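You operate a simulated robot arm through the tools that you are given. There is no shell and no other tool.

The job below is to be done with a simulated robot arm. You get a single attempt, and the scene is never put back.

Task
Jog each wire reel till its mark is up, then brake it again.
Fine: the red and the blue lever to FREE to jog, back to BRAKE after; each orange mark about on top, the reels at rest. Where these are worked on the way, their far stop is far enough and under half their travel is too little: blue lever.

Only the result counts: the job must be done as asked and must still hold three seconds after the hand-in. Knocking over, shifting, dropping, spilling or breaking anything else fails it.

Robot
A 6-joint arm with a two-finger gripper, fixed in place. Base frame: the origin is at the foot of the arm, x ahead of it, y to its left, z up. Readings come in mm, rad, newtons and seconds.
Its first joint turns from -2.897 to 2.897 rad. Payload 3.43 kg.
The tool frame sits at the grasp point between the pads (the TCP): z along the fingers, y along the line on which they close. The tips reach 20 mm beyond it. The gripper opens to 190 mm. The gripper's body begins 248 mm behind the TCP.
Orientation is that of the tool frame in the base frame, as [roll, pitch, yaw] about the fixed x, y, z axes, in that order (R = Rz(yaw) Ry(pitch) Rx(roll)). With the fingers straight down and closing along the base's y, the tool's x points along the base's -x, its y along +y and its z along -z.

Tools
- The arm moves only by the tool step_arm. Its argument "targets" is a list of rows, each a list of 7 numbers: the opening, from 0 (shut) to 1 (fully open), then the shift along the tool's x, y, z in mm, then the turn, a rotation vector about the tool's x, y, z in rad. In form: [[jaw, x, y, z, ax, ay, az], ...]. A call has 1 to 20 rows; each row shifts and turns the commanded pose from where the row before left it, along the tool's axes as they then stand. A row lasts 0.2 s, in which the tool goes at most 50 mm and 0.15 rad; a call with a longer step from one row to the next is refused whole, and so is a gripper value outside its range. A pose out of reach is approached as far as the arm can. The call stops where the force on the tool passes 90 N (or 10 N more than at its start, if that is more) or the arm is blocked; 0.2 s more then pass. Each finger travels about 45 mm/s and halts on what it meets, pressing with about 24 N; the grip force reading is that of the motor and also rises with nothing between the fingers. The clock runs only during rows and for 0.2 s after the last one: add rows that do not move to give the fingers time. It gives the time, the measured TCP pose, the force on the tool (base axes), the opening and the grip force at its end, in the units of the frame above (readings bear some noise), with the torque about the TCP (base axes, N m) and any sound that the robot's microphone picked up, and new pictures: "views" is both (left out), scene, wrist or none.
- Cameras (640 x 400 px; columns grow to the right, rows downward): "scene" is fixed at [220.4, -492.4, 1563.2]; the picture's right is [0.51, -0.86, 0.00], its down [-0.64, -0.38, -0.67] and it looks along [0.57, 0.34, -0.75] (base axes); focal length 330 px, centre (320, 200). "wrist" rides on the gripper at [70, -8, -288] in the tool frame; the picture's right is [0.12, 0.99, 0.00], its down [-0.96, 0.12, -0.25] and it looks along [-0.25, 0.03, 0.97] (tool axes); focal length 261 px, centre (320, 200). There is no depth. A picture from a camera that has moved, and an enlarged one, comes with that camera's place and axes in the base frame and with its lens. The place of the scene camera against the robot may be out by one fixed shift of up to 18 mm in any direction.
- move_column(by): slides the trunk up (or, below 0, down) by that many mm; the arm rides with it, the base frame stays. It gives what a move gives, with no picture.
- zoom(camera, box): a new picture of the part [left, top, right, bottom] of that camera's present view, enlarged. No time passes.
- hand_in(): hands the job in; it is judged then, once.

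Nothing tells you positions but the pictures and the camera data. Unless the task says otherwise, let go and move clear before handing in.

The tools are called after "Call:" by a JSON object that holds its "name" and its "arguments". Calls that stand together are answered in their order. step_arm: Moves the arm, as the interface text tells. Its arguments: {"type":"object","properties":{"targets":{"type":"array","items":{"type":"array","items":{"type":"number"}}},"views":{"type":"string","enum":["both","scene","wrist","none"]}},"required":["targets"]} The other tools are called the same way: move_column (by) slides the trunk up or down; zoom (camera, box) takes an enlarged picture of a part of a camera's view; hand_in () hands the job in.

At the start:

```text
time: 0.0
tool_pos: [672.5, -292.8, 1124.3]
ee_rot: [3.141, 0.0, -3.141]
wrist_force: [-0.6, 0.0, -0.1]
ft_torque: [-0.01, 0.02, 0.05]
width: 189.9
finger_force: 0.1
trunk travel left (down, up): [-150.0, 90.0]
```

scene: 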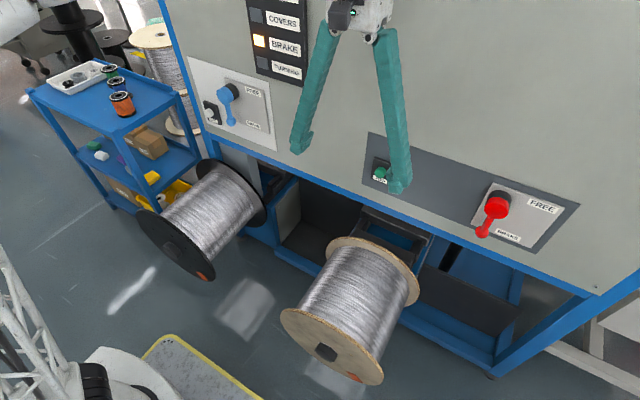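
wrist: 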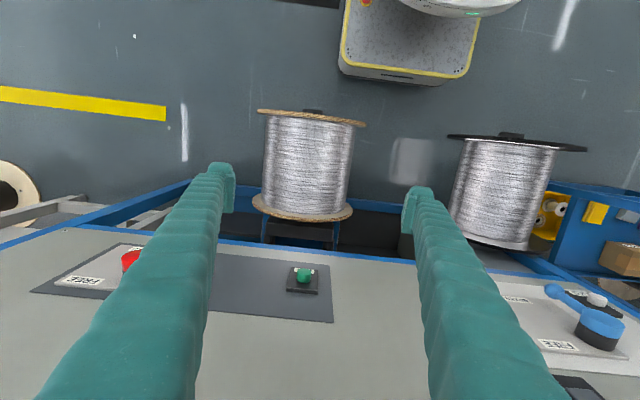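

I see a machine front with a red lever (right panel, near a green button) and a blue lever (left panel, near a white/black button), and two reels below, each with an orange mark. I'll zoom in to work out the geometry before moving.

Call:
{"name": "zoom", "arguments": {"camera": "scene", "box": [360, 120, 600, 270]}}

Call:
{"name": "zoom", "arguments": {"camera": "scene", "box": [170, 0, 330, 150]}}

Call:
{"name": "zoom", "arguments": {"camera": "scene", "box": [120, 140, 440, 400]}}

Call:
{"name": "zoom", "arguments": {"camera": "wrist", "box": [0, 200, 340, 400]}}

Call:
{"name": "zoom", "arguments": {"camera": "wrist", "box": [420, 200, 640, 400]}}

Call:
{"name": "zoom", "arguments": {"camera": "wrist", "box": [230, 80, 600, 320]}}

```text
2.67 times, centred on (480, 195) of scene
camera zoom: at [220.4, -492.4, 1563.2], right [0.51, -0.86, 0.0], down [-0.64, -0.38, -0.67], along [0.57, 0.34, -0.75], focal length 879 px, centre (-107, 213)
```

zoom: 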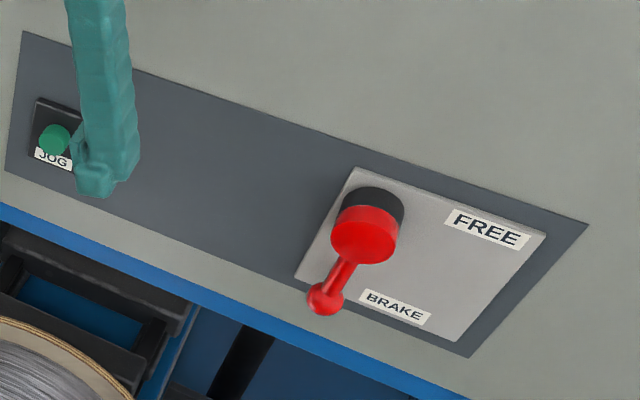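

```text
2.67 times, centred on (250, 75) of scene
camera zoom: at [220.4, -492.4, 1563.2], right [0.51, -0.86, 0.0], down [-0.64, -0.38, -0.67], along [0.57, 0.34, -0.75], focal length 879 px, centre (507, 533)
```

zoom: 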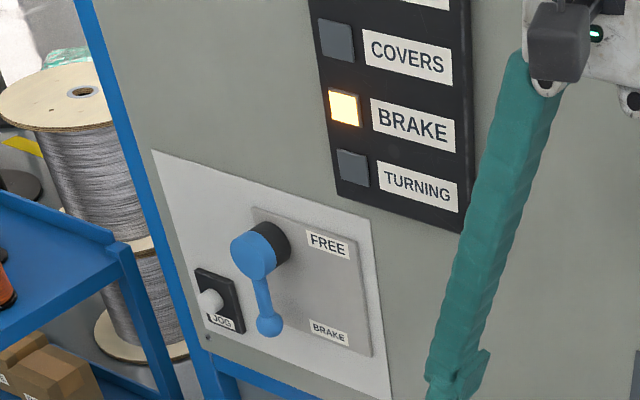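

```text
1.54 times, centred on (280, 270) of scene
camera zoom: at [220.4, -492.4, 1563.2], right [0.51, -0.86, 0.0], down [-0.64, -0.38, -0.67], along [0.57, 0.34, -0.75], focal length 507 px, centre (382, 92)
```

zoom: 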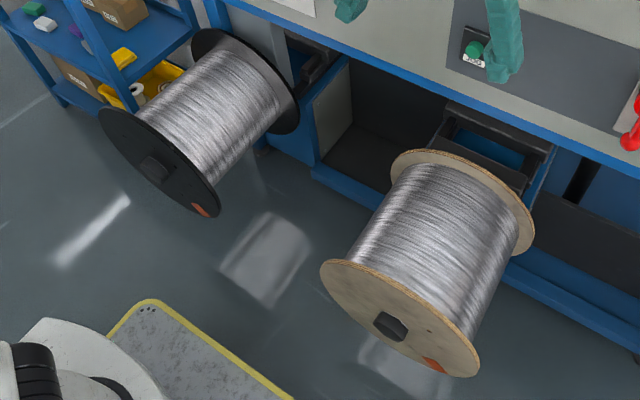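

```text
1.88 times, centred on (170, 300) of wrist
camera zoom: at [603.6, -301.2, 1410.9], right [-0.12, 0.99, 0.0], down [0.96, 0.12, 0.25], along [0.25, 0.03, -0.97], focal length 491 px, centre (602, 12)
```

zoom: 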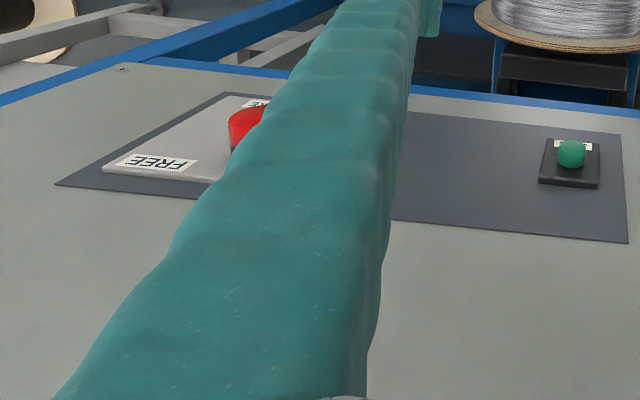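

```text
2.00 times, centred on (530, 300) of wrist
camera zoom: at [603.6, -301.2, 1410.9], right [-0.12, 0.99, 0.0], down [0.96, 0.12, 0.25], along [0.25, 0.03, -0.97], focal length 521 px, centre (-100, 0)
```

zoom: 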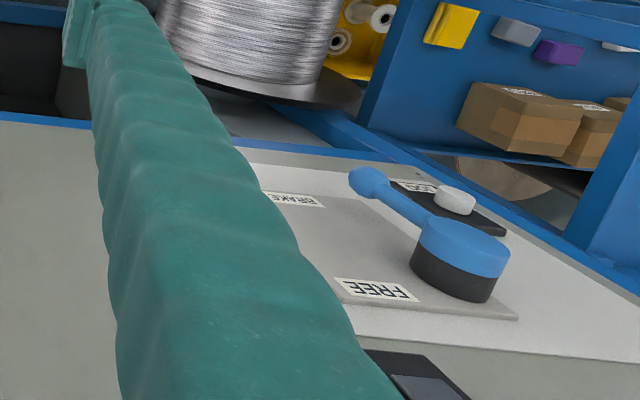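

```text
1.67 times, centred on (415, 200) of wrist
camera zoom: at [603.6, -301.2, 1410.9], right [-0.12, 0.99, 0.0], down [0.96, 0.12, 0.25], along [0.25, 0.03, -0.97], focal length 434 px, centre (162, 200)
```

zoom: 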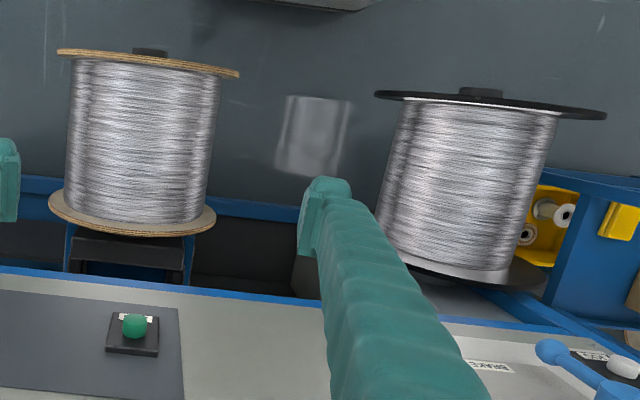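

The machine face looks nearly vertical, roughly 200 mm or more ahead of the tool. I'll tilt the tool up to face it, staying where I am, so the wrist camera sees the panels.

Call:
{"name": "step_arm", "arguments": {"targets": [[1, 30, 0, 0, 0, 0, 0], [1, 30, 0, 0, 0, -0.14, 0], [1, 0, 0, 0, 0, -0.14, 0], [1, 0, 0, 0, 0, -0.14, 0], [1, 0, 0, 0, 0, -0.14, 0], [1, 0, 0, 0, 0, -0.14, 0]]}}

```text
time: 1.4
tool_pos: [617.5, -297.4, 1112.6]
ee_rot: [3.126, 0.689, 3.131]
wrist_force: [0.4, 0.3, -0.1]
ft_torque: [0.08, 0.06, 0.12]
width: 189.7
finger_force: 0.1
trunk travel left (down, up): [-150.0, 90.0]
camera wrist: at [381.8, -308.4, 1289.4], right [-0.09, 0.99, -0.06], down [0.59, 0.1, 0.8], along [0.81, 0.04, -0.59], focal length 261 px, centre (320, 200)
```

scene: 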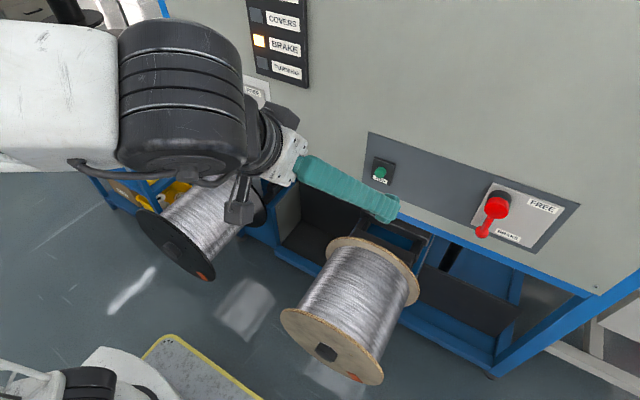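
wrist: 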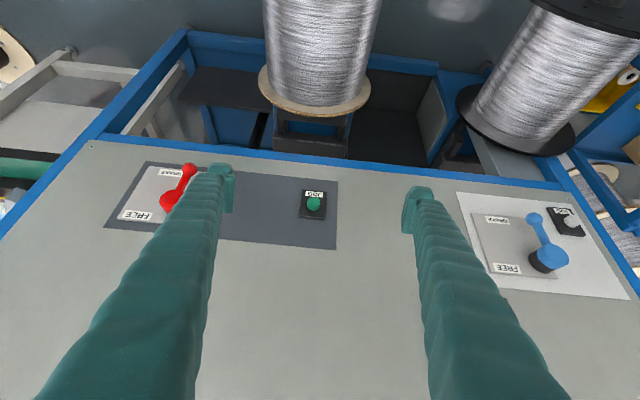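

The machine face is close to a vertical plane near x≈910. The red lever is near y≈-590, the blue lever near y≈210, and the green button near (890,-299,932). I'll level the tool to horizontal and check how it tracks.

Call:
{"name": "step_arm", "arguments": {"targets": [[1, 0, 0, 0, 0, -0.145, 0], [1, 0, 0, 0, 0, -0.145, 0], [1, 0, 0, 0, 0, -0.145, 0], [1, 0, 0, 0, 0, -0.145, 0], [1, 0, 0, 0, 0, -0.145, 0], [1, 0, 0, 0, 0, -0.145, 0], [1, 0, 0, 0, 0, 0, 0], [1, 0, 0, 0, 0, 0, 0], [1, 0, 0, 0, 0, 0, 0]]}}

```text
time: 3.4
tool_pos: [612.3, -292.5, 1124.6]
ee_rot: [-3.091, 1.567, -3.089]
wrist_force: [0.6, 0.7, -0.1]
ft_torque: [-0.01, 0.0, -0.02]
width: 190.1
finger_force: 0.1
trunk travel left (down, up): [-150.0, 90.0]
camera wrist: at [326.5, -302.9, 1055.1], right [0.0, 0.99, -0.12], down [-0.24, 0.11, 0.96], along [0.97, 0.03, 0.24], focal length 261 px, centre (320, 200)
```

scene: 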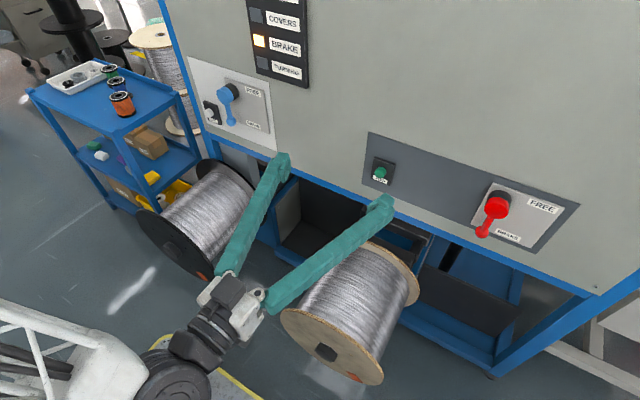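
wrist: 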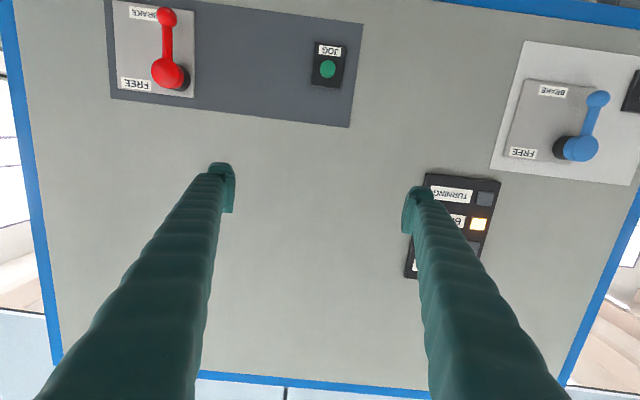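

Now I have a clear face-on view. The red hub is near (870,-610,976) with its knob near z≈885, the blue hub near (860,220,1018), and the green jog button near (893,-301,928). I'll shut the gripper and move in front of the red lever for a closer look.

Call:
{"name": "step_arm", "arguments": {"targets": [[0, 22, -32, 8, 0, 0, 0], [0, 22, -32, 8, 0, 0, 0], [0, 22, -32, 8, 0, 0, 0], [0, 22, -32, 8, 0, 0, 0], [0, 22, -32, 8, 0, 0, 0], [0, 22, -32, 8, 0, 0, 0], [0, 22, -32, 8, 0, 0, 0], [0, 22, -32, 8, 0, 0, 0], [0, 0, 0, 0, 0, 0, 0], [0, 0, 0, 0, 0, 0, 0], [0, 0, 0, 0, 0, 0, 0]]}}

Call:
{"name": "zoom", "arguments": {"camera": "wrist", "box": [60, 40, 380, 240]}}

```text
time: 5.8
tool_pos: [678.1, -548.5, 945.8]
ee_rot: [2.866, 1.57, 2.867]
wrist_force: [-0.1, 0.4, 0.7]
ft_torque: [0.0, 0.02, -0.03]
width: 0.1
finger_force: 21.6
trunk travel left (down, up): [-150.0, 90.0]
camera wrist: at [391.8, -558.2, 875.4], right [0.0, 0.99, -0.12], down [-0.25, 0.12, 0.96], along [0.97, 0.03, 0.25], focal length 261 px, centre (320, 200)
```

scene: 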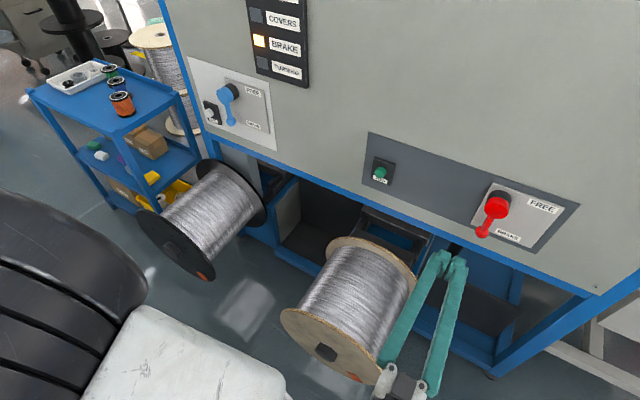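
wrist: 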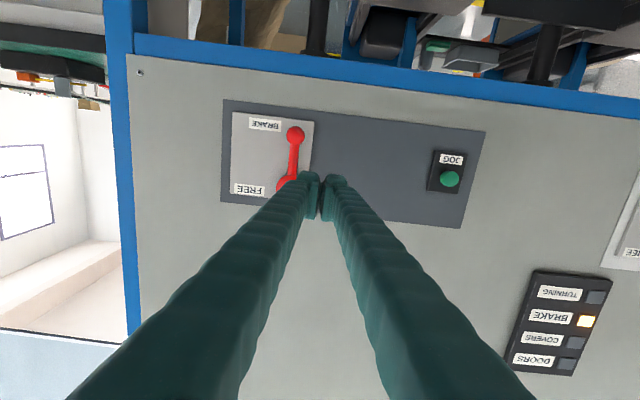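

```text
2.00 times, centred on (220, 140) of wrist
camera zoom: at [391.8, -558.2, 875.4], right [0.0, 0.99, -0.12], down [-0.25, 0.12, 0.96], along [0.97, 0.03, 0.25], focal length 521 px, centre (520, 320)
```

zoom: 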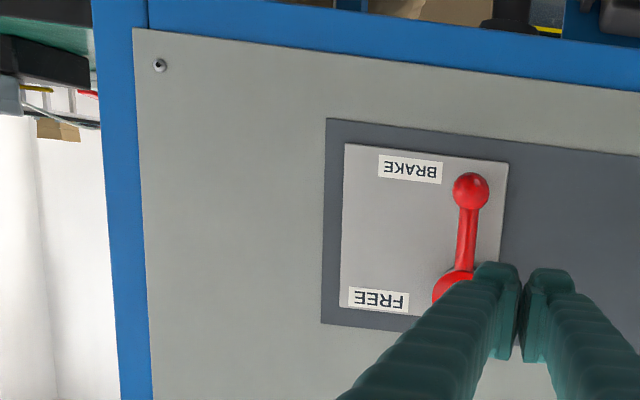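

The red knob is near (864,-602,885) and its hub near (-607,972), so turning to FREE swings the knob to the right, toward -y. I'll go in on the +y side of the knob.

Call:
{"name": "step_arm", "arguments": {"targets": [[0, 27, -3, 0, 0, 0, 0], [0, 27, -3, 0, 0, 0, 0], [0, 0, 0, 40, 0, 0, 0], [0, 0, 0, 40, 0, 0, 0], [0, 0, 0, 40, 0, 0, 0], [0, 0, 0, 35, 0, 0, 0], [0, 0, 0, 24, 0, 0, 0], [0, 0, 0, 0, 0, 0, 0], [0, 0, 0, 0, 0, 0, 0]]}}

Call:
{"name": "zoom", "arguments": {"camera": "scene", "box": [400, 140, 600, 280]}}

Call:
{"name": "zoom", "arguments": {"camera": "wrist", "box": [160, 60, 480, 260]}}

```text
time: 7.8
tool_pos: [855.0, -555.3, 893.6]
ee_rot: [2.785, 1.568, 2.786]
wrist_force: [0.5, 1.8, -0.7]
ft_torque: [0.0, 0.0, 0.01]
width: 0.0
finger_force: 23.9
trunk travel left (down, up): [-150.0, 90.0]
camera wrist: at [568.7, -564.2, 822.8], right [0.0, 0.99, -0.12], down [-0.25, 0.11, 0.96], along [0.97, 0.03, 0.24], focal length 261 px, centre (320, 200)
```

scene: 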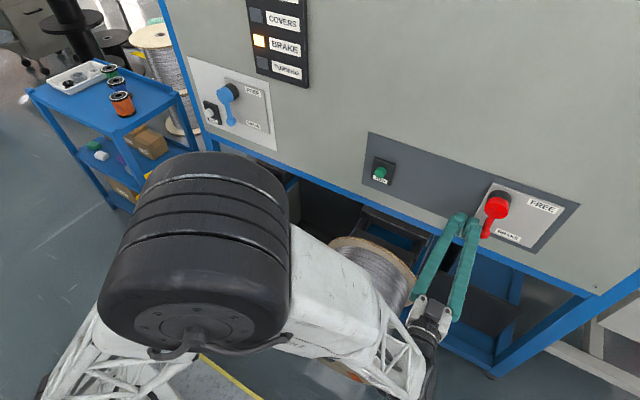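
wrist: 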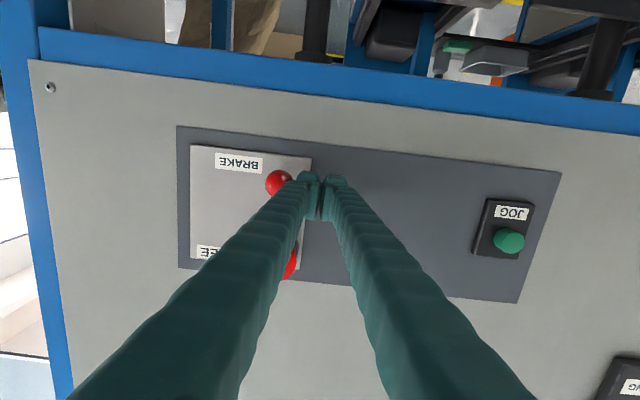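

```text
2.86 times, centred on (500, 210) of scene
camera zoom: at [220.4, -492.4, 1563.2], right [0.51, -0.86, 0.0], down [-0.64, -0.38, -0.67], along [0.57, 0.34, -0.75], focal length 942 px, centre (-194, 171)
```

zoom: 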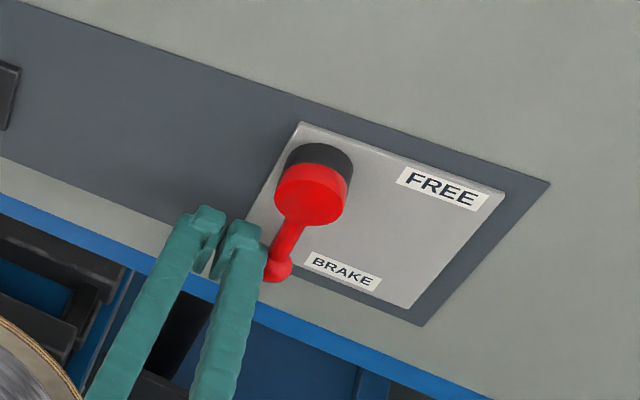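

```text
2.00 times, centred on (320, 160) of wrist
camera zoom: at [568.7, -564.2, 822.8], right [0.0, 0.99, -0.12], down [-0.25, 0.11, 0.96], along [0.97, 0.03, 0.24], focal length 521 px, centre (320, 280)
```

zoom: 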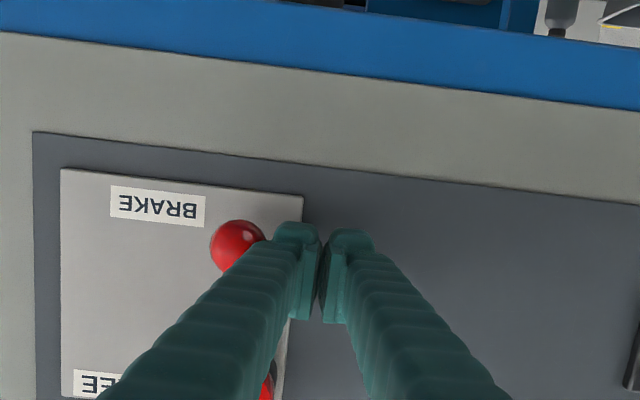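

The fingertips are beside the knob with a little clearance. Now I'll push the knob along its arc toward FREE.

Call:
{"name": "step_arm", "arguments": {"targets": [[0, 1, -20, 0, 0, 0, 0], [0, 4, -13, 0, 0, 0, 0], [0, 5, -13, 0, 0, 0, 0], [0, -1, -16.5, 0, 0, 0, 0], [0, -2, -16.5, 0, 0, 0, 0], [0, 0, 0, 0, 0, 0, 0]]}}

Call:
{"name": "zoom", "arguments": {"camera": "scene", "box": [400, 140, 600, 280]}}

```text
time: 9.2
tool_pos: [855.4, -633.3, 886.2]
ee_rot: [-0.147, 1.57, -0.146]
wrist_force: [-0.5, 0.2, 0.0]
ft_torque: [0.02, 0.03, -0.01]
width: 0.0
finger_force: 23.9
trunk travel left (down, up): [-150.0, 90.0]
camera wrist: at [569.5, -642.4, 815.8], right [0.0, 0.99, -0.12], down [-0.25, 0.12, 0.96], along [0.97, 0.03, 0.25], focal length 261 px, centre (320, 200)
```

scene: 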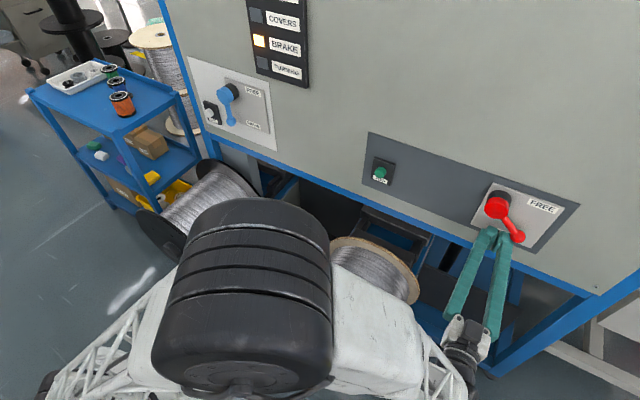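
wrist: 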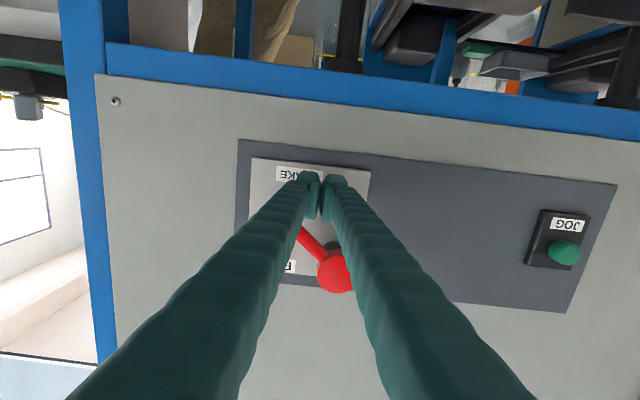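

```text
2.86 times, centred on (500, 210) of scene
camera zoom: at [220.4, -492.4, 1563.2], right [0.51, -0.86, 0.0], down [-0.64, -0.38, -0.67], along [0.57, 0.34, -0.75], focal length 942 px, centre (-194, 171)
```

zoom: 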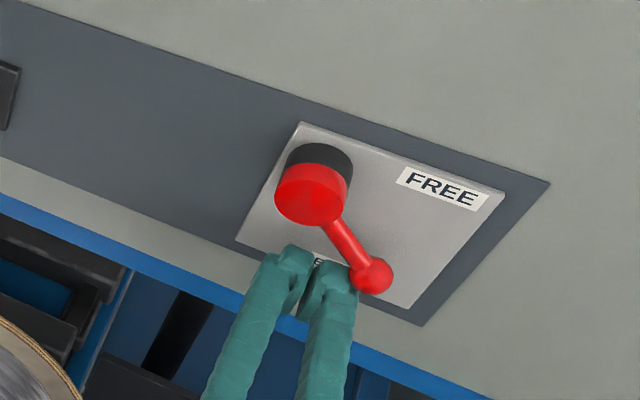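

The lever follows easily, about 45° round so far. I'll carry on along the arc to FREE.

Call:
{"name": "step_arm", "arguments": {"targets": [[0, -8, -15, 0, 0, 0, 0], [0, -8.5, -15, 0, 0, 0, 0], [0, -16, -12, 0, 0, 0, 0], [0, -16.5, -11, 0, 0, 0, 0], [0, 0, 0, 0, 0, 0, 0]]}}

Call:
{"name": "zoom", "arguments": {"camera": "scene", "box": [400, 140, 600, 280]}}

```text
time: 10.4
tool_pos: [856.7, -686.7, 925.0]
ee_rot: [2.61, 1.558, 2.61]
wrist_force: [7.0, 5.7, -51.9]
ft_torque: [0.25, -4.12, -1.07]
width: 0.0
finger_force: 23.8
trunk travel left (down, up): [-150.0, 90.0]
camera wrist: at [569.7, -696.1, 856.5], right [0.0, 0.99, -0.11], down [-0.24, 0.11, 0.97], along [0.97, 0.03, 0.24], focal length 261 px, centre (320, 200)
```

scene: 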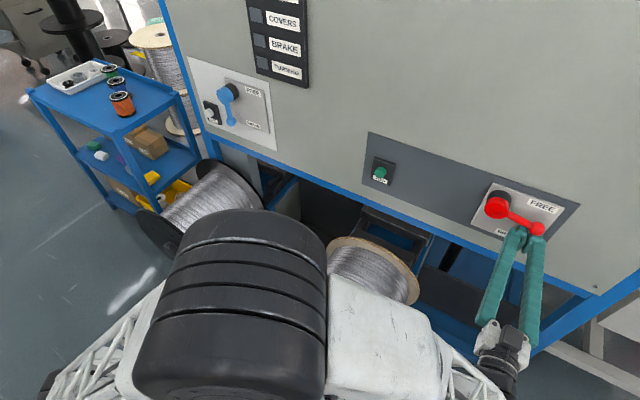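
wrist: 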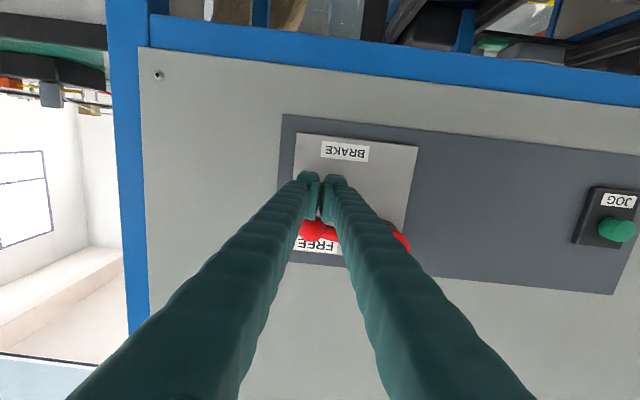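

```text
2.86 times, centred on (500, 210) of scene
camera zoom: at [220.4, -492.4, 1563.2], right [0.51, -0.86, 0.0], down [-0.64, -0.38, -0.67], along [0.57, 0.34, -0.75], focal length 942 px, centre (-194, 171)
```

zoom: 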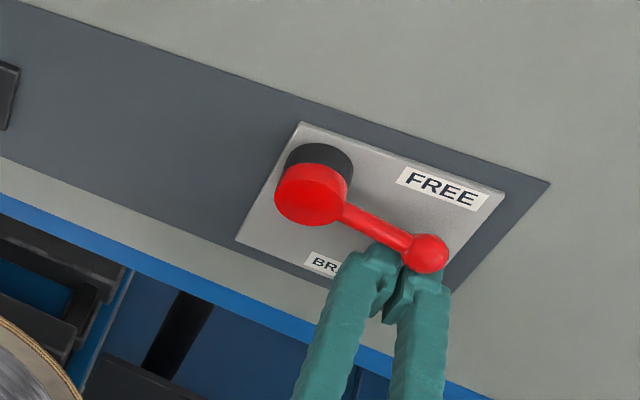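

The red lever is at its FREE stop, and the BRAKE lamp went out. I'll back off and then come to the green button with the tool steeply down, so the fixed camera can still see the reels.

Call:
{"name": "step_arm", "arguments": {"targets": [[0, 12, 0, 0, 0, 0, 0], [0, 8, 0, 0, 0, 0, 0], [0, 0, 0, -45, 0, 0, 0], [0, 0, 0, -45, 0, 0, 0], [0, 0, 0, -45, 0, 0, 0], [0, 0, 0, -45, 0, 0, 0], [0, -35, 30, 0, 0, 0, 0], [0, -35, 30, 0, 0, 0, 0], [0, -35, 30, 0, 0, 0, 0], [0, -35, 30, 0, 0, 0, 0], [0, 0, 30, 0, 0, 0, 0]]}}

Call:
{"name": "zoom", "arguments": {"camera": "scene", "box": [400, 140, 600, 280]}}

```text
time: 12.8
tool_pos: [678.6, -536.2, 1057.8]
ee_rot: [2.167, 1.57, 2.17]
wrist_force: [0.1, -0.6, -0.3]
ft_torque: [-0.02, -0.09, 0.09]
width: 0.1
finger_force: 24.1
trunk travel left (down, up): [-150.0, 90.0]
camera wrist: at [391.6, -545.9, 986.0], right [0.0, 0.99, -0.12], down [-0.25, 0.11, 0.96], along [0.97, 0.03, 0.25], focal length 261 px, centre (320, 200)
```

scene: 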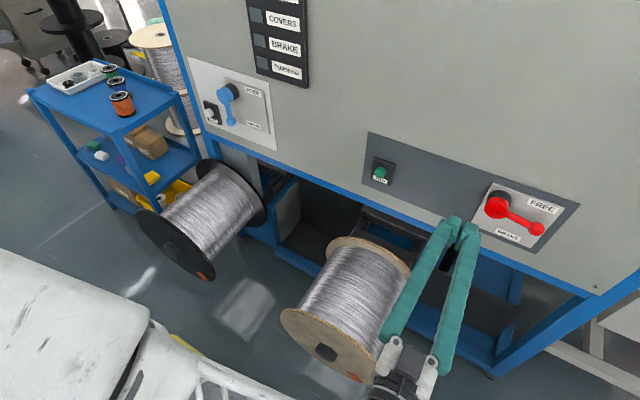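
wrist: 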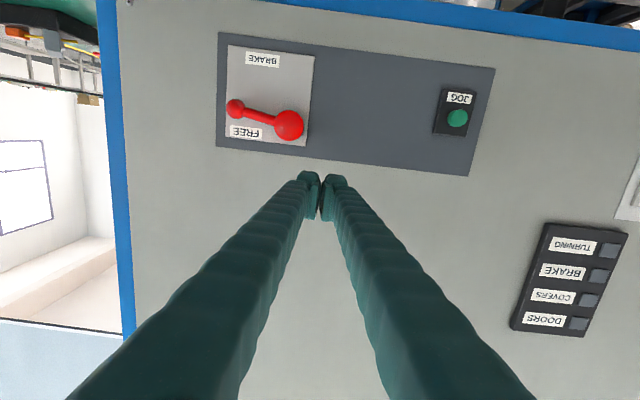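

```text
2.86 times, centred on (500, 210) of scene
camera zoom: at [220.4, -492.4, 1563.2], right [0.51, -0.86, 0.0], down [-0.64, -0.38, -0.67], along [0.57, 0.34, -0.75], focal length 942 px, centre (-194, 171)
```

zoom: 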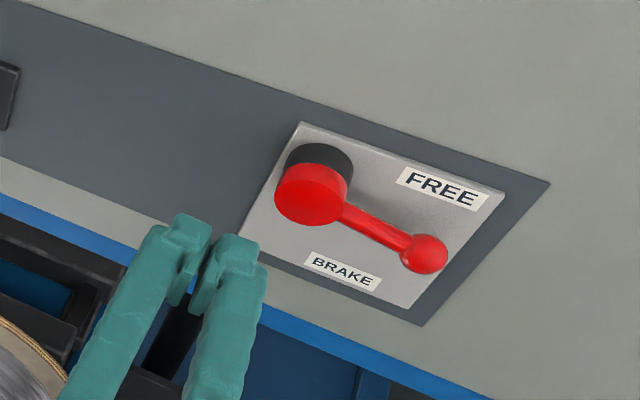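

The red lever stays at FREE. Now I'll swing the tool steeply downward while sliding across to the green button.

Call:
{"name": "step_arm", "arguments": {"targets": [[0, 0, 26, 0, 0, 0.1356, 0], [0, 0, 26, 0, 0, 0.1356, 0], [0, 0, 26, 0, 0, 0.1356, 0], [0, 0, 26, 0, 0, 0.1356, 0], [0, 0, 26, 0, 0, 0.1356, 0], [0, 0, 26, 0, 0, 0.1356, 0], [0, 0, 26, 0, 0, 0.1356, 0], [0, 0, 26, 0, 0, 0.1356, 0], [0, 0, 27, 0, 0, 0.1356, 0], [0, 0, 0, 0, 0, 0, 0], [0, 0, 0, 0, 0, 0, 0]]}}

```text
time: 15.2
tool_pos: [675.5, -302.8, 1055.1]
ee_rot: [-3.141, 0.349, -3.141]
wrist_force: [-0.8, 0.0, 0.2]
ft_torque: [0.0, -0.02, -0.02]
width: 0.0
finger_force: 23.2
trunk travel left (down, up): [-150.0, 90.0]
camera wrist: at [512.0, -311.3, 1300.7], right [-0.11, 0.99, -0.04], down [0.82, 0.12, 0.56], along [0.56, 0.03, -0.83], focal length 261 px, centre (320, 200)
```

scene: 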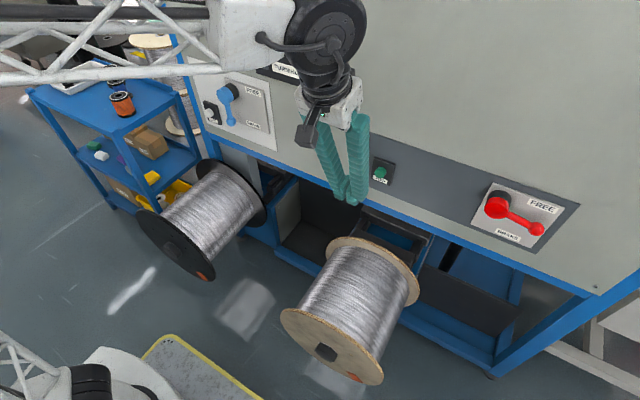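
wrist: 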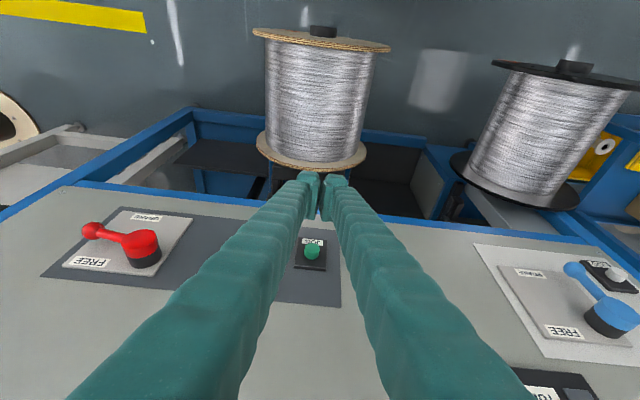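

The view is clear: both reels are visible in the fixed camera. I'll bring the fingertip edge to just in front of the green button.

Call:
{"name": "step_arm", "arguments": {"targets": [[0, -24.8, 0.3, 34, 0, 0, 0], [0, -24.8, 0.3, 34, 0, 0, 0], [0, -24.8, 0.3, 34, 0, 0, 0], [0, -24.8, 0.3, 34, 0, 0, 0], [0, -24.8, 0.3, 34, 0, 0, 0], [0, 0, 0, 0, 0, 0, 0], [0, 0, 0, 0, 0, 0, 0]]}}

Call:
{"name": "zoom", "arguments": {"camera": "scene", "box": [320, 110, 480, 230]}}

Call:
{"name": "zoom", "arguments": {"camera": "wrist", "box": [200, 120, 440, 280]}}

```text
time: 16.8
tool_pos: [849.5, -299.8, 939.1]
ee_rot: [-3.141, 0.349, 3.141]
wrist_force: [0.3, -0.6, 0.6]
ft_torque: [0.02, -0.02, 0.04]
width: 0.0
finger_force: 24.3
trunk travel left (down, up): [-150.0, 90.0]
camera wrist: at [686.1, -309.1, 1183.7], right [-0.11, 0.99, -0.04], down [0.82, 0.12, 0.56], along [0.56, 0.03, -0.83], focal length 261 px, centre (320, 200)
```

scene: 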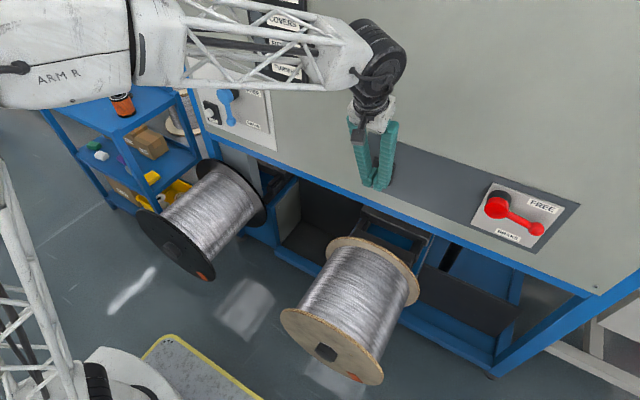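
wrist: 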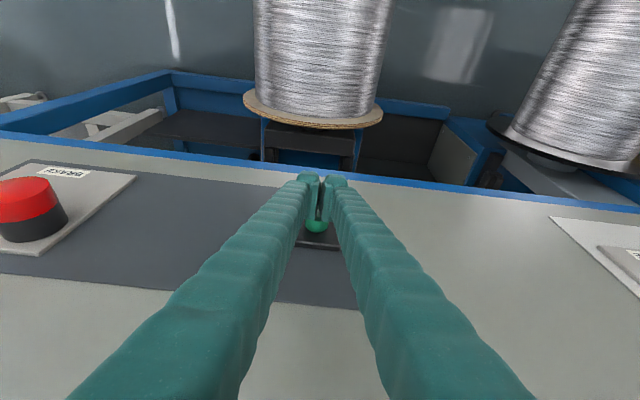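

```text
3.33 times, centred on (400, 170) of scene
camera zoom: at [220.4, -492.4, 1563.2], right [0.51, -0.86, 0.0], down [-0.64, -0.38, -0.67], along [0.57, 0.34, -0.75], focal length 1099 px, centre (53, 300)
```

zoom: 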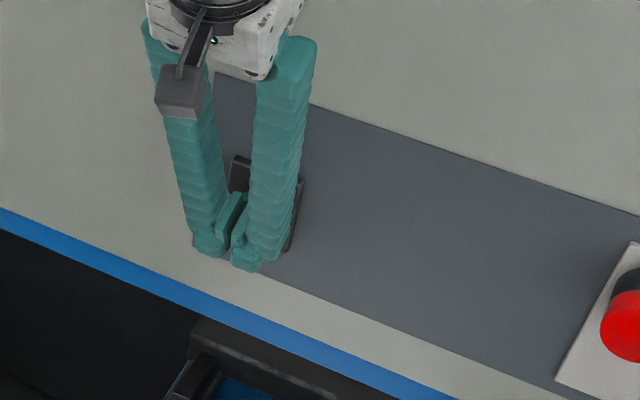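

```text
2.50 times, centred on (320, 200) of wrist
camera zoom: at [686.1, -309.1, 1183.7], right [-0.11, 0.99, -0.04], down [0.82, 0.12, 0.56], along [0.56, 0.03, -0.83], focal length 652 px, centre (320, 200)
```

zoom: 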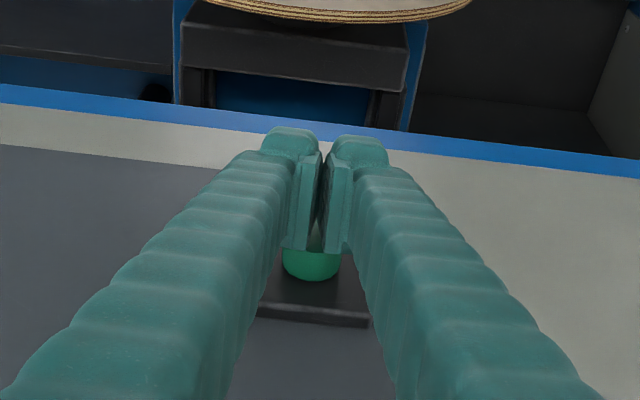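

The fingertip edge is level with the button and just short of it. I'll ease forward in small steps and watch for force, sound and reel motion.

Call:
{"name": "step_arm", "arguments": {"targets": [[0, -4.7, 0, 1.7, 0, 0, 0], [0, -4.7, 0, 1.7, 0, 0, 0], [0, 0, 0, 0, 0, 0, 0]]}}

```text
time: 17.6
tool_pos: [859.5, -299.2, 938.7]
ee_rot: [-3.14, 0.351, 3.141]
wrist_force: [-3.2, -0.1, -2.3]
ft_torque: [0.01, 0.01, 0.01]
width: 6.1
finger_force: 33.9
trunk travel left (down, up): [-150.0, 90.0]
heard: click
camera wrist: at [696.2, -308.8, 1184.0], right [-0.11, 0.99, -0.04], down [0.82, 0.12, 0.56], along [0.56, 0.03, -0.83], focal length 261 px, centre (320, 200)
```

scene: 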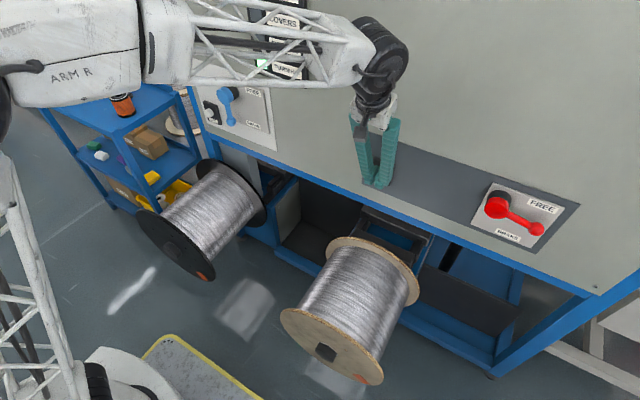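
wrist: 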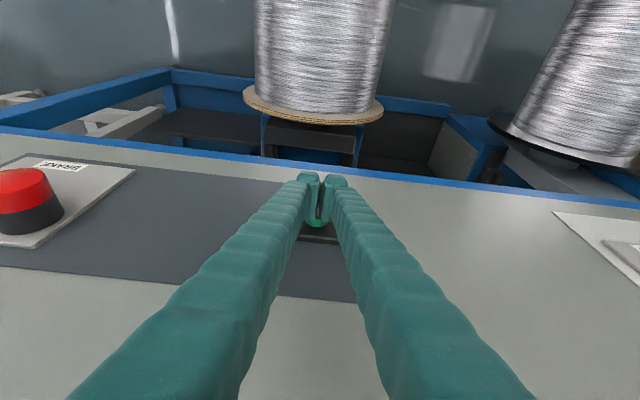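

There was a click and the TURNING lamp came on, and the wood reel has moved. I'll zoom in on the reel.

Call:
{"name": "zoom", "arguments": {"camera": "scene", "box": [260, 220, 440, 400]}}

Call:
{"name": "zoom", "arguments": {"camera": "wrist", "box": [220, 0, 420, 140]}}

Call:
{"name": "zoom", "arguments": {"camera": "scene", "box": [220, 0, 340, 90]}}

```text
2.22 times, centred on (350, 310) of scene
camera zoom: at [220.4, -492.4, 1563.2], right [0.51, -0.86, 0.0], down [-0.64, -0.38, -0.67], along [0.57, 0.34, -0.75], focal length 732 px, centre (253, -44)
```

zoom: 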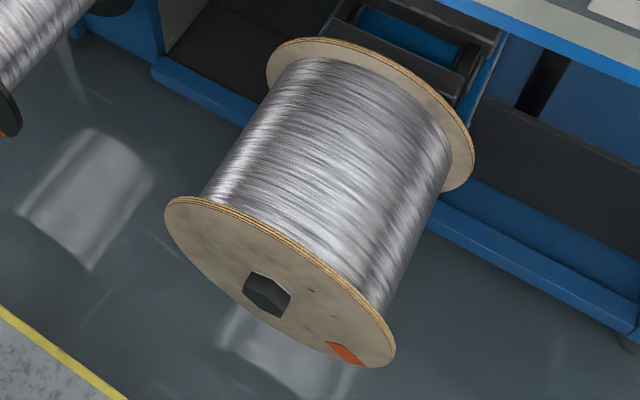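

```text
2.86 times, centred on (320, 70) of wrist
camera zoom: at [696.2, -308.8, 1184.0], right [-0.11, 0.99, -0.04], down [0.82, 0.12, 0.56], along [0.56, 0.03, -0.83], focal length 745 px, centre (320, 571)
```

zoom: 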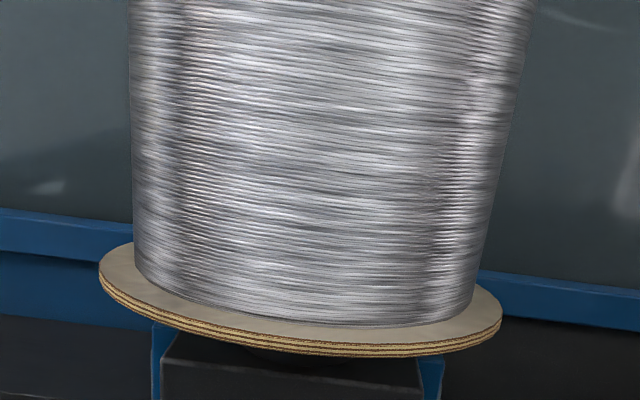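

```text
4.44 times, centred on (280, 45) of scene
camera zoom: at [220.4, -492.4, 1563.2], right [0.51, -0.86, 0.0], down [-0.64, -0.38, -0.67], along [0.57, 0.34, -0.75], focal length 1465 px, centre (498, 889)
```

zoom: 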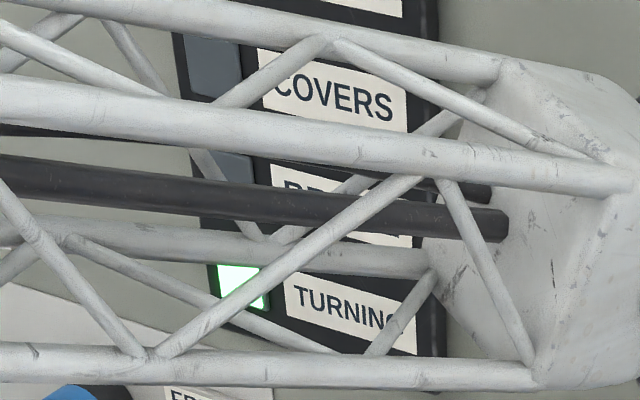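

The wood reel is turning, with its mark moving along the bottom to the right. I'll hold the button in short intervals and watch the mark.

Call:
{"name": "step_arm", "arguments": {"targets": [[0, 0, 0, 0, 0, 0, 0], [0, 0, 0, 0, 0, 0, 0], [0, 0, 0, 0, 0, 0, 0]], "views": "none"}}

Call:
{"name": "zoom", "arguments": {"camera": "scene", "box": [260, 280, 420, 400]}}

```text
time: 18.4
tool_pos: [860.6, -298.6, 938.5]
ee_rot: [3.141, 0.351, 3.141]
wrist_force: [-3.9, -0.5, -1.7]
ft_torque: [-0.04, 0.04, -0.02]
width: 6.1
finger_force: 34.5
trunk travel left (down, up): [-150.0, 90.0]
```

```text
3.33 times, centred on (340, 340) of scene
camera zoom: at [220.4, -492.4, 1563.2], right [0.51, -0.86, 0.0], down [-0.64, -0.38, -0.67], along [0.57, 0.34, -0.75], focal length 1099 px, centre (253, -267)
```

zoom: 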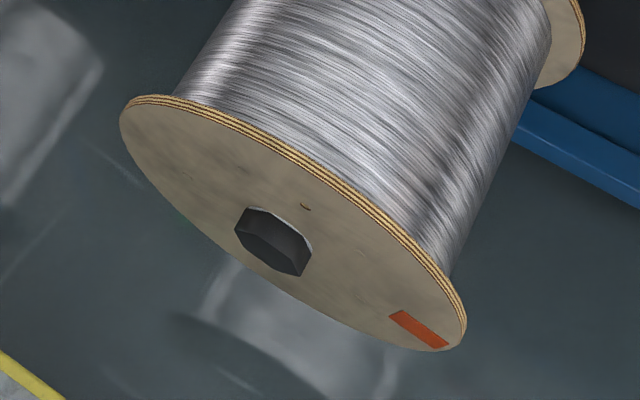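

The mark is now about 95–100° short of the top, turning at roughly 30°/s. I'll keep holding.

Call:
{"name": "step_arm", "arguments": {"targets": [[0, 0, 0, 0, 0, 0, 0], [0, 0, 0, 0, 0, 0, 0], [0, 0, 0, 0, 0, 0, 0], [0, 0, 0, 0, 0, 0, 0]], "views": "none"}}

Call:
{"name": "zoom", "arguments": {"camera": "scene", "box": [260, 280, 420, 400]}}

```text
time: 19.4
tool_pos: [860.5, -299.5, 938.9]
ee_rot: [3.14, 0.349, -3.141]
wrist_force: [-3.7, -0.5, -1.4]
ft_torque: [0.0, 0.0, 0.01]
width: 6.0
finger_force: 34.4
trunk travel left (down, up): [-150.0, 90.0]
```

```text
3.33 times, centred on (340, 340) of scene
camera zoom: at [220.4, -492.4, 1563.2], right [0.51, -0.86, 0.0], down [-0.64, -0.38, -0.67], along [0.57, 0.34, -0.75], focal length 1099 px, centre (253, -267)
```

zoom: 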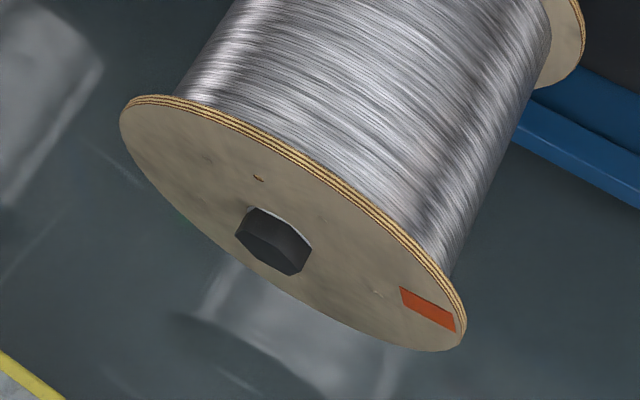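

It's about 75° to go at roughly 25°/s. I'll keep holding.

Call:
{"name": "step_arm", "arguments": {"targets": [[0, 0, 0, 0, 0, 0, 0], [0, 0, 0, 0, 0, 0, 0], [0, 0, 0, 0, 0, 0, 0], [0, 0, 0, 0, 0, 0, 0], [0, 0, 0, 0, 0, 0, 0], [0, 0, 0, 0, 0, 0, 0]], "views": "none"}}

Call:
{"name": "zoom", "arguments": {"camera": "scene", "box": [260, 280, 420, 400]}}

```text
time: 20.8
tool_pos: [860.1, -299.5, 939.0]
ee_rot: [-3.141, 0.349, 3.142]
wrist_force: [-3.7, -0.7, 0.2]
ft_torque: [-0.01, 0.01, -0.02]
width: 5.7
finger_force: 34.3
trunk travel left (down, up): [-150.0, 90.0]
```

```text
3.33 times, centred on (340, 340) of scene
camera zoom: at [220.4, -492.4, 1563.2], right [0.51, -0.86, 0.0], down [-0.64, -0.38, -0.67], along [0.57, 0.34, -0.75], focal length 1099 px, centre (253, -267)
```

zoom: 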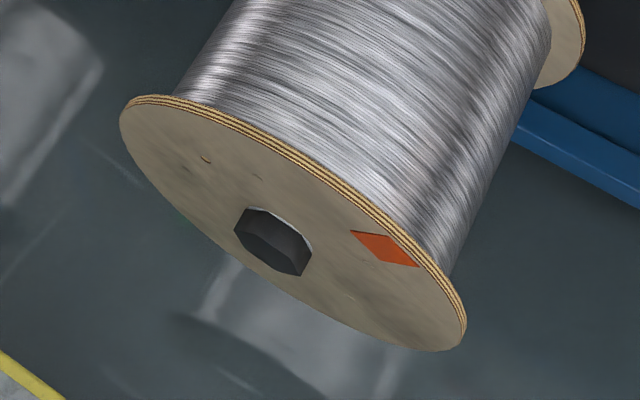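

About 40° to go. I'll hold a little longer.

Call:
{"name": "step_arm", "arguments": {"targets": [[0, 0, 0, 0, 0, 0, 0], [0, 0, 0, 0, 0, 0, 0], [0, 0, 0, 0, 0, 0, 0]], "views": "none"}}

Call:
{"name": "zoom", "arguments": {"camera": "scene", "box": [260, 280, 420, 400]}}

```text
time: 21.6
tool_pos: [860.3, -298.6, 939.0]
ee_rot: [-3.141, 0.348, -3.14]
wrist_force: [-3.7, -0.3, 0.0]
ft_torque: [0.01, 0.02, 0.0]
width: 6.0
finger_force: 34.1
trunk travel left (down, up): [-150.0, 90.0]
```

```text
3.33 times, centred on (340, 340) of scene
camera zoom: at [220.4, -492.4, 1563.2], right [0.51, -0.86, 0.0], down [-0.64, -0.38, -0.67], along [0.57, 0.34, -0.75], focal length 1099 px, centre (253, -267)
```

zoom: 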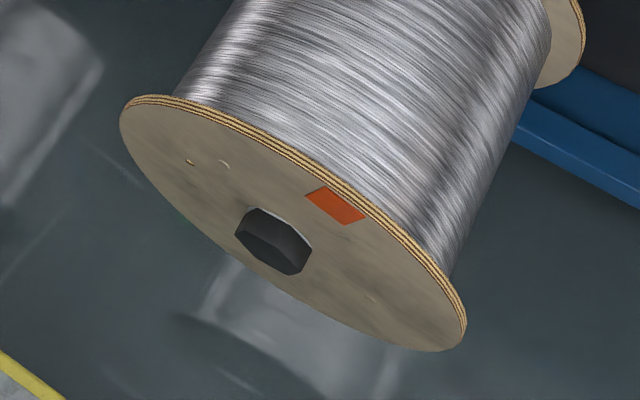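

About 20° to go. I'll hold one more beat and then release, so I can see whether the reel coasts.

Call:
{"name": "step_arm", "arguments": {"targets": [[0, 0, 0, 0, 0, 0, 0], [0, 14, 0, -5.1, 0, 0, 0], [0, 0, 0, 0, 0, 0, 0]], "views": "none"}}

Call:
{"name": "zoom", "arguments": {"camera": "scene", "box": [260, 280, 420, 400]}}

Call:
{"name": "zoom", "arguments": {"camera": "scene", "box": [220, 0, 340, 90]}}

```text
time: 22.4
tool_pos: [844.5, -299.1, 939.3]
ee_rot: [-3.14, 0.349, 3.141]
wrist_force: [0.3, 0.1, -0.3]
ft_torque: [-0.01, 0.0, 0.01]
width: 0.0
finger_force: 34.0
trunk travel left (down, up): [-150.0, 90.0]
```

```text
3.33 times, centred on (340, 340) of scene
camera zoom: at [220.4, -492.4, 1563.2], right [0.51, -0.86, 0.0], down [-0.64, -0.38, -0.67], along [0.57, 0.34, -0.75], focal length 1099 px, centre (253, -267)
```

zoom: 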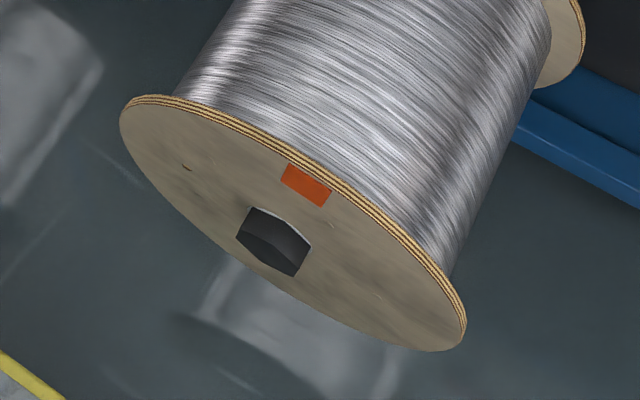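

```text
4.44 times, centred on (280, 45) of scene
camera zoom: at [220.4, -492.4, 1563.2], right [0.51, -0.86, 0.0], down [-0.64, -0.38, -0.67], along [0.57, 0.34, -0.75], focal length 1465 px, centre (498, 889)
```

zoom: 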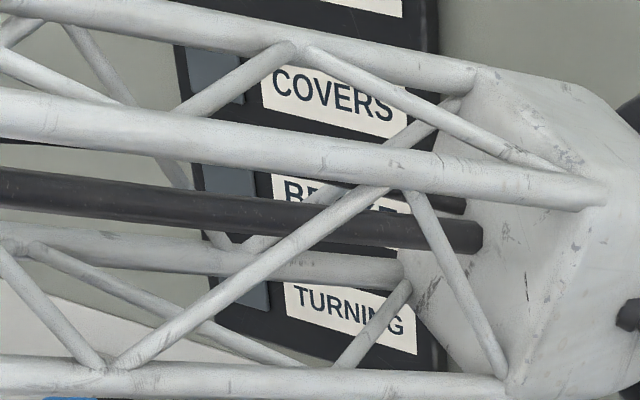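

The reel stopped as soon as I released, with no coasting, and the mark is about 8–10° short of the top. A short tap should finish it.

Call:
{"name": "step_arm", "arguments": {"targets": [[0, -8.5, 0, 3.1, 0, 0, 0], [0, -5.6, 0, 2.1, 0, 0, 0], [0, 0, 0, 0, 0, 0, 0], [0, 14, 0, -5.1, 0, 0, 0], [0, 0, 0, 0, 0, 0, 0]], "views": "none"}}

Call:
{"name": "zoom", "arguments": {"camera": "scene", "box": [260, 280, 420, 400]}}

```text
time: 23.6
tool_pos: [846.1, -299.3, 939.5]
ee_rot: [-3.14, 0.351, 3.141]
wrist_force: [0.7, -0.2, -0.5]
ft_torque: [0.03, 0.04, 0.04]
width: 0.1
finger_force: 34.4
trunk travel left (down, up): [-150.0, 90.0]
heard: click
```

```text
3.33 times, centred on (340, 340) of scene
camera zoom: at [220.4, -492.4, 1563.2], right [0.51, -0.86, 0.0], down [-0.64, -0.38, -0.67], along [0.57, 0.34, -0.75], focal length 1099 px, centre (253, -267)
```

zoom: 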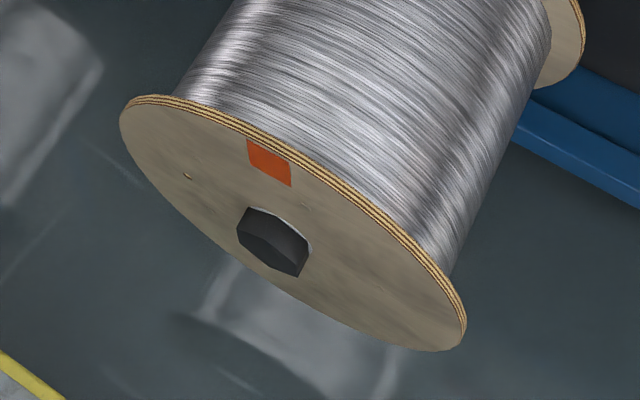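

The mark on the wood reel is now within a few degrees of the top. Next I'll retreat, level the tool, and push the red lever back to BRAKE from above.

Call:
{"name": "step_arm", "arguments": {"targets": [[0, 29.3, 0, -29.3, 0, 0, 0], [0, 29.3, 0, -29.3, 0, 0, 0], [0, 29.3, 0, -29.3, 0, 0, 0], [0, 29.3, 0, -29.3, 0, 0, 0], [0, 0, -43, 0, 0, -0.1356, 0], [0, 0, -43, 0, 0, -0.1356, 0], [0, 0, -43, 0, 0, -0.1356, 0], [0, 0, -43, 0, 0, -0.1356, 0], [0, 0, -43, 0, 0, -0.1356, 0], [0, 0, -43, 0, 0, -0.1356, 0], [0, 0, -43, 0, 0, -0.1356, 0], [0, 0, -43, 0, 0, -0.1356, 0], [0, 0, -43, 0, 0, -0.1356, 0], [0, 0, 0, 0, 0, 0, 0], [0, 0, 0, 0, 0, 0, 0]]}}

Call:
{"name": "zoom", "arguments": {"camera": "wrist", "box": [200, 60, 440, 220]}}

Call:
{"name": "zoom", "arguments": {"camera": "scene", "box": [260, 280, 420, 400]}}

```text
time: 26.8
tool_pos: [694.2, -685.2, 1008.7]
ee_rot: [-0.616, 1.57, -0.618]
wrist_force: [-0.2, 0.2, -1.5]
ft_torque: [0.01, -0.02, 0.03]
width: 0.0
finger_force: 34.6
trunk travel left (down, up): [-150.0, 90.0]
camera wrist: at [409.2, -695.0, 937.7], right [0.0, 0.99, -0.12], down [-0.25, 0.12, 0.96], along [0.97, 0.03, 0.25], focal length 261 px, centre (320, 200)
```

scene: 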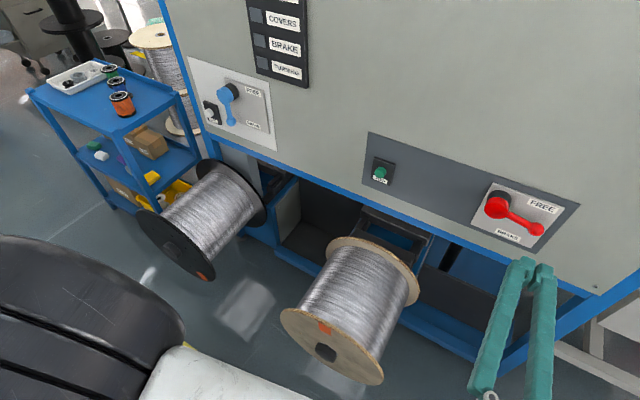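
wrist: 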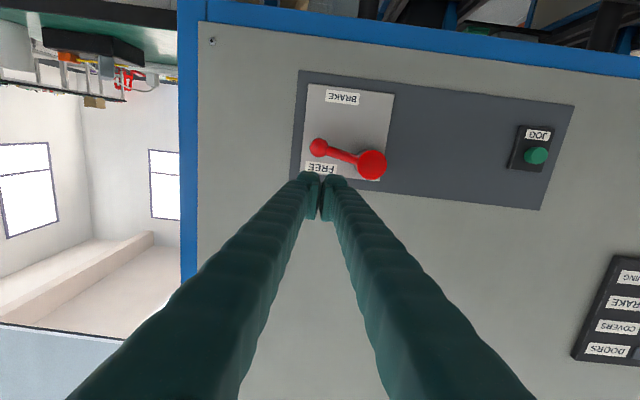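

```text
2.50 times, centred on (320, 140) of wrist
camera zoom: at [409.2, -695.0, 937.7], right [0.0, 0.99, -0.12], down [-0.25, 0.12, 0.96], along [0.97, 0.03, 0.25], focal length 652 px, centre (320, 350)
```

zoom: 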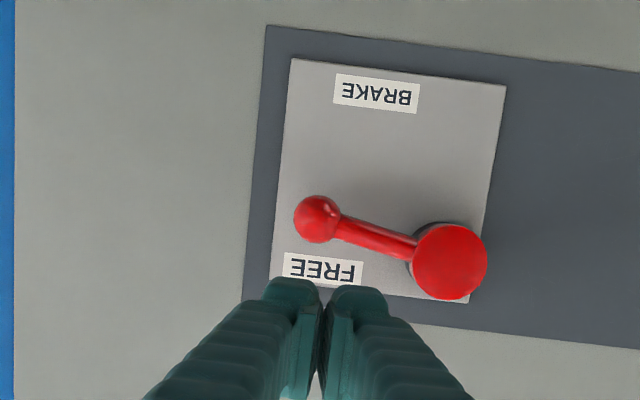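

```text
3.33 times, centred on (340, 340) of scene
camera zoom: at [220.4, -492.4, 1563.2], right [0.51, -0.86, 0.0], down [-0.64, -0.38, -0.67], along [0.57, 0.34, -0.75], focal length 1099 px, centre (253, -267)
```

zoom: 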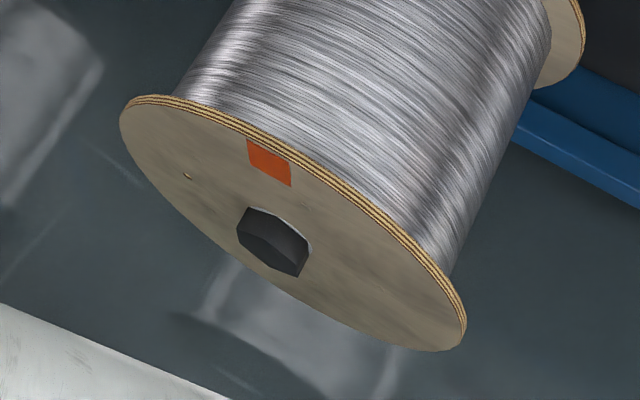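

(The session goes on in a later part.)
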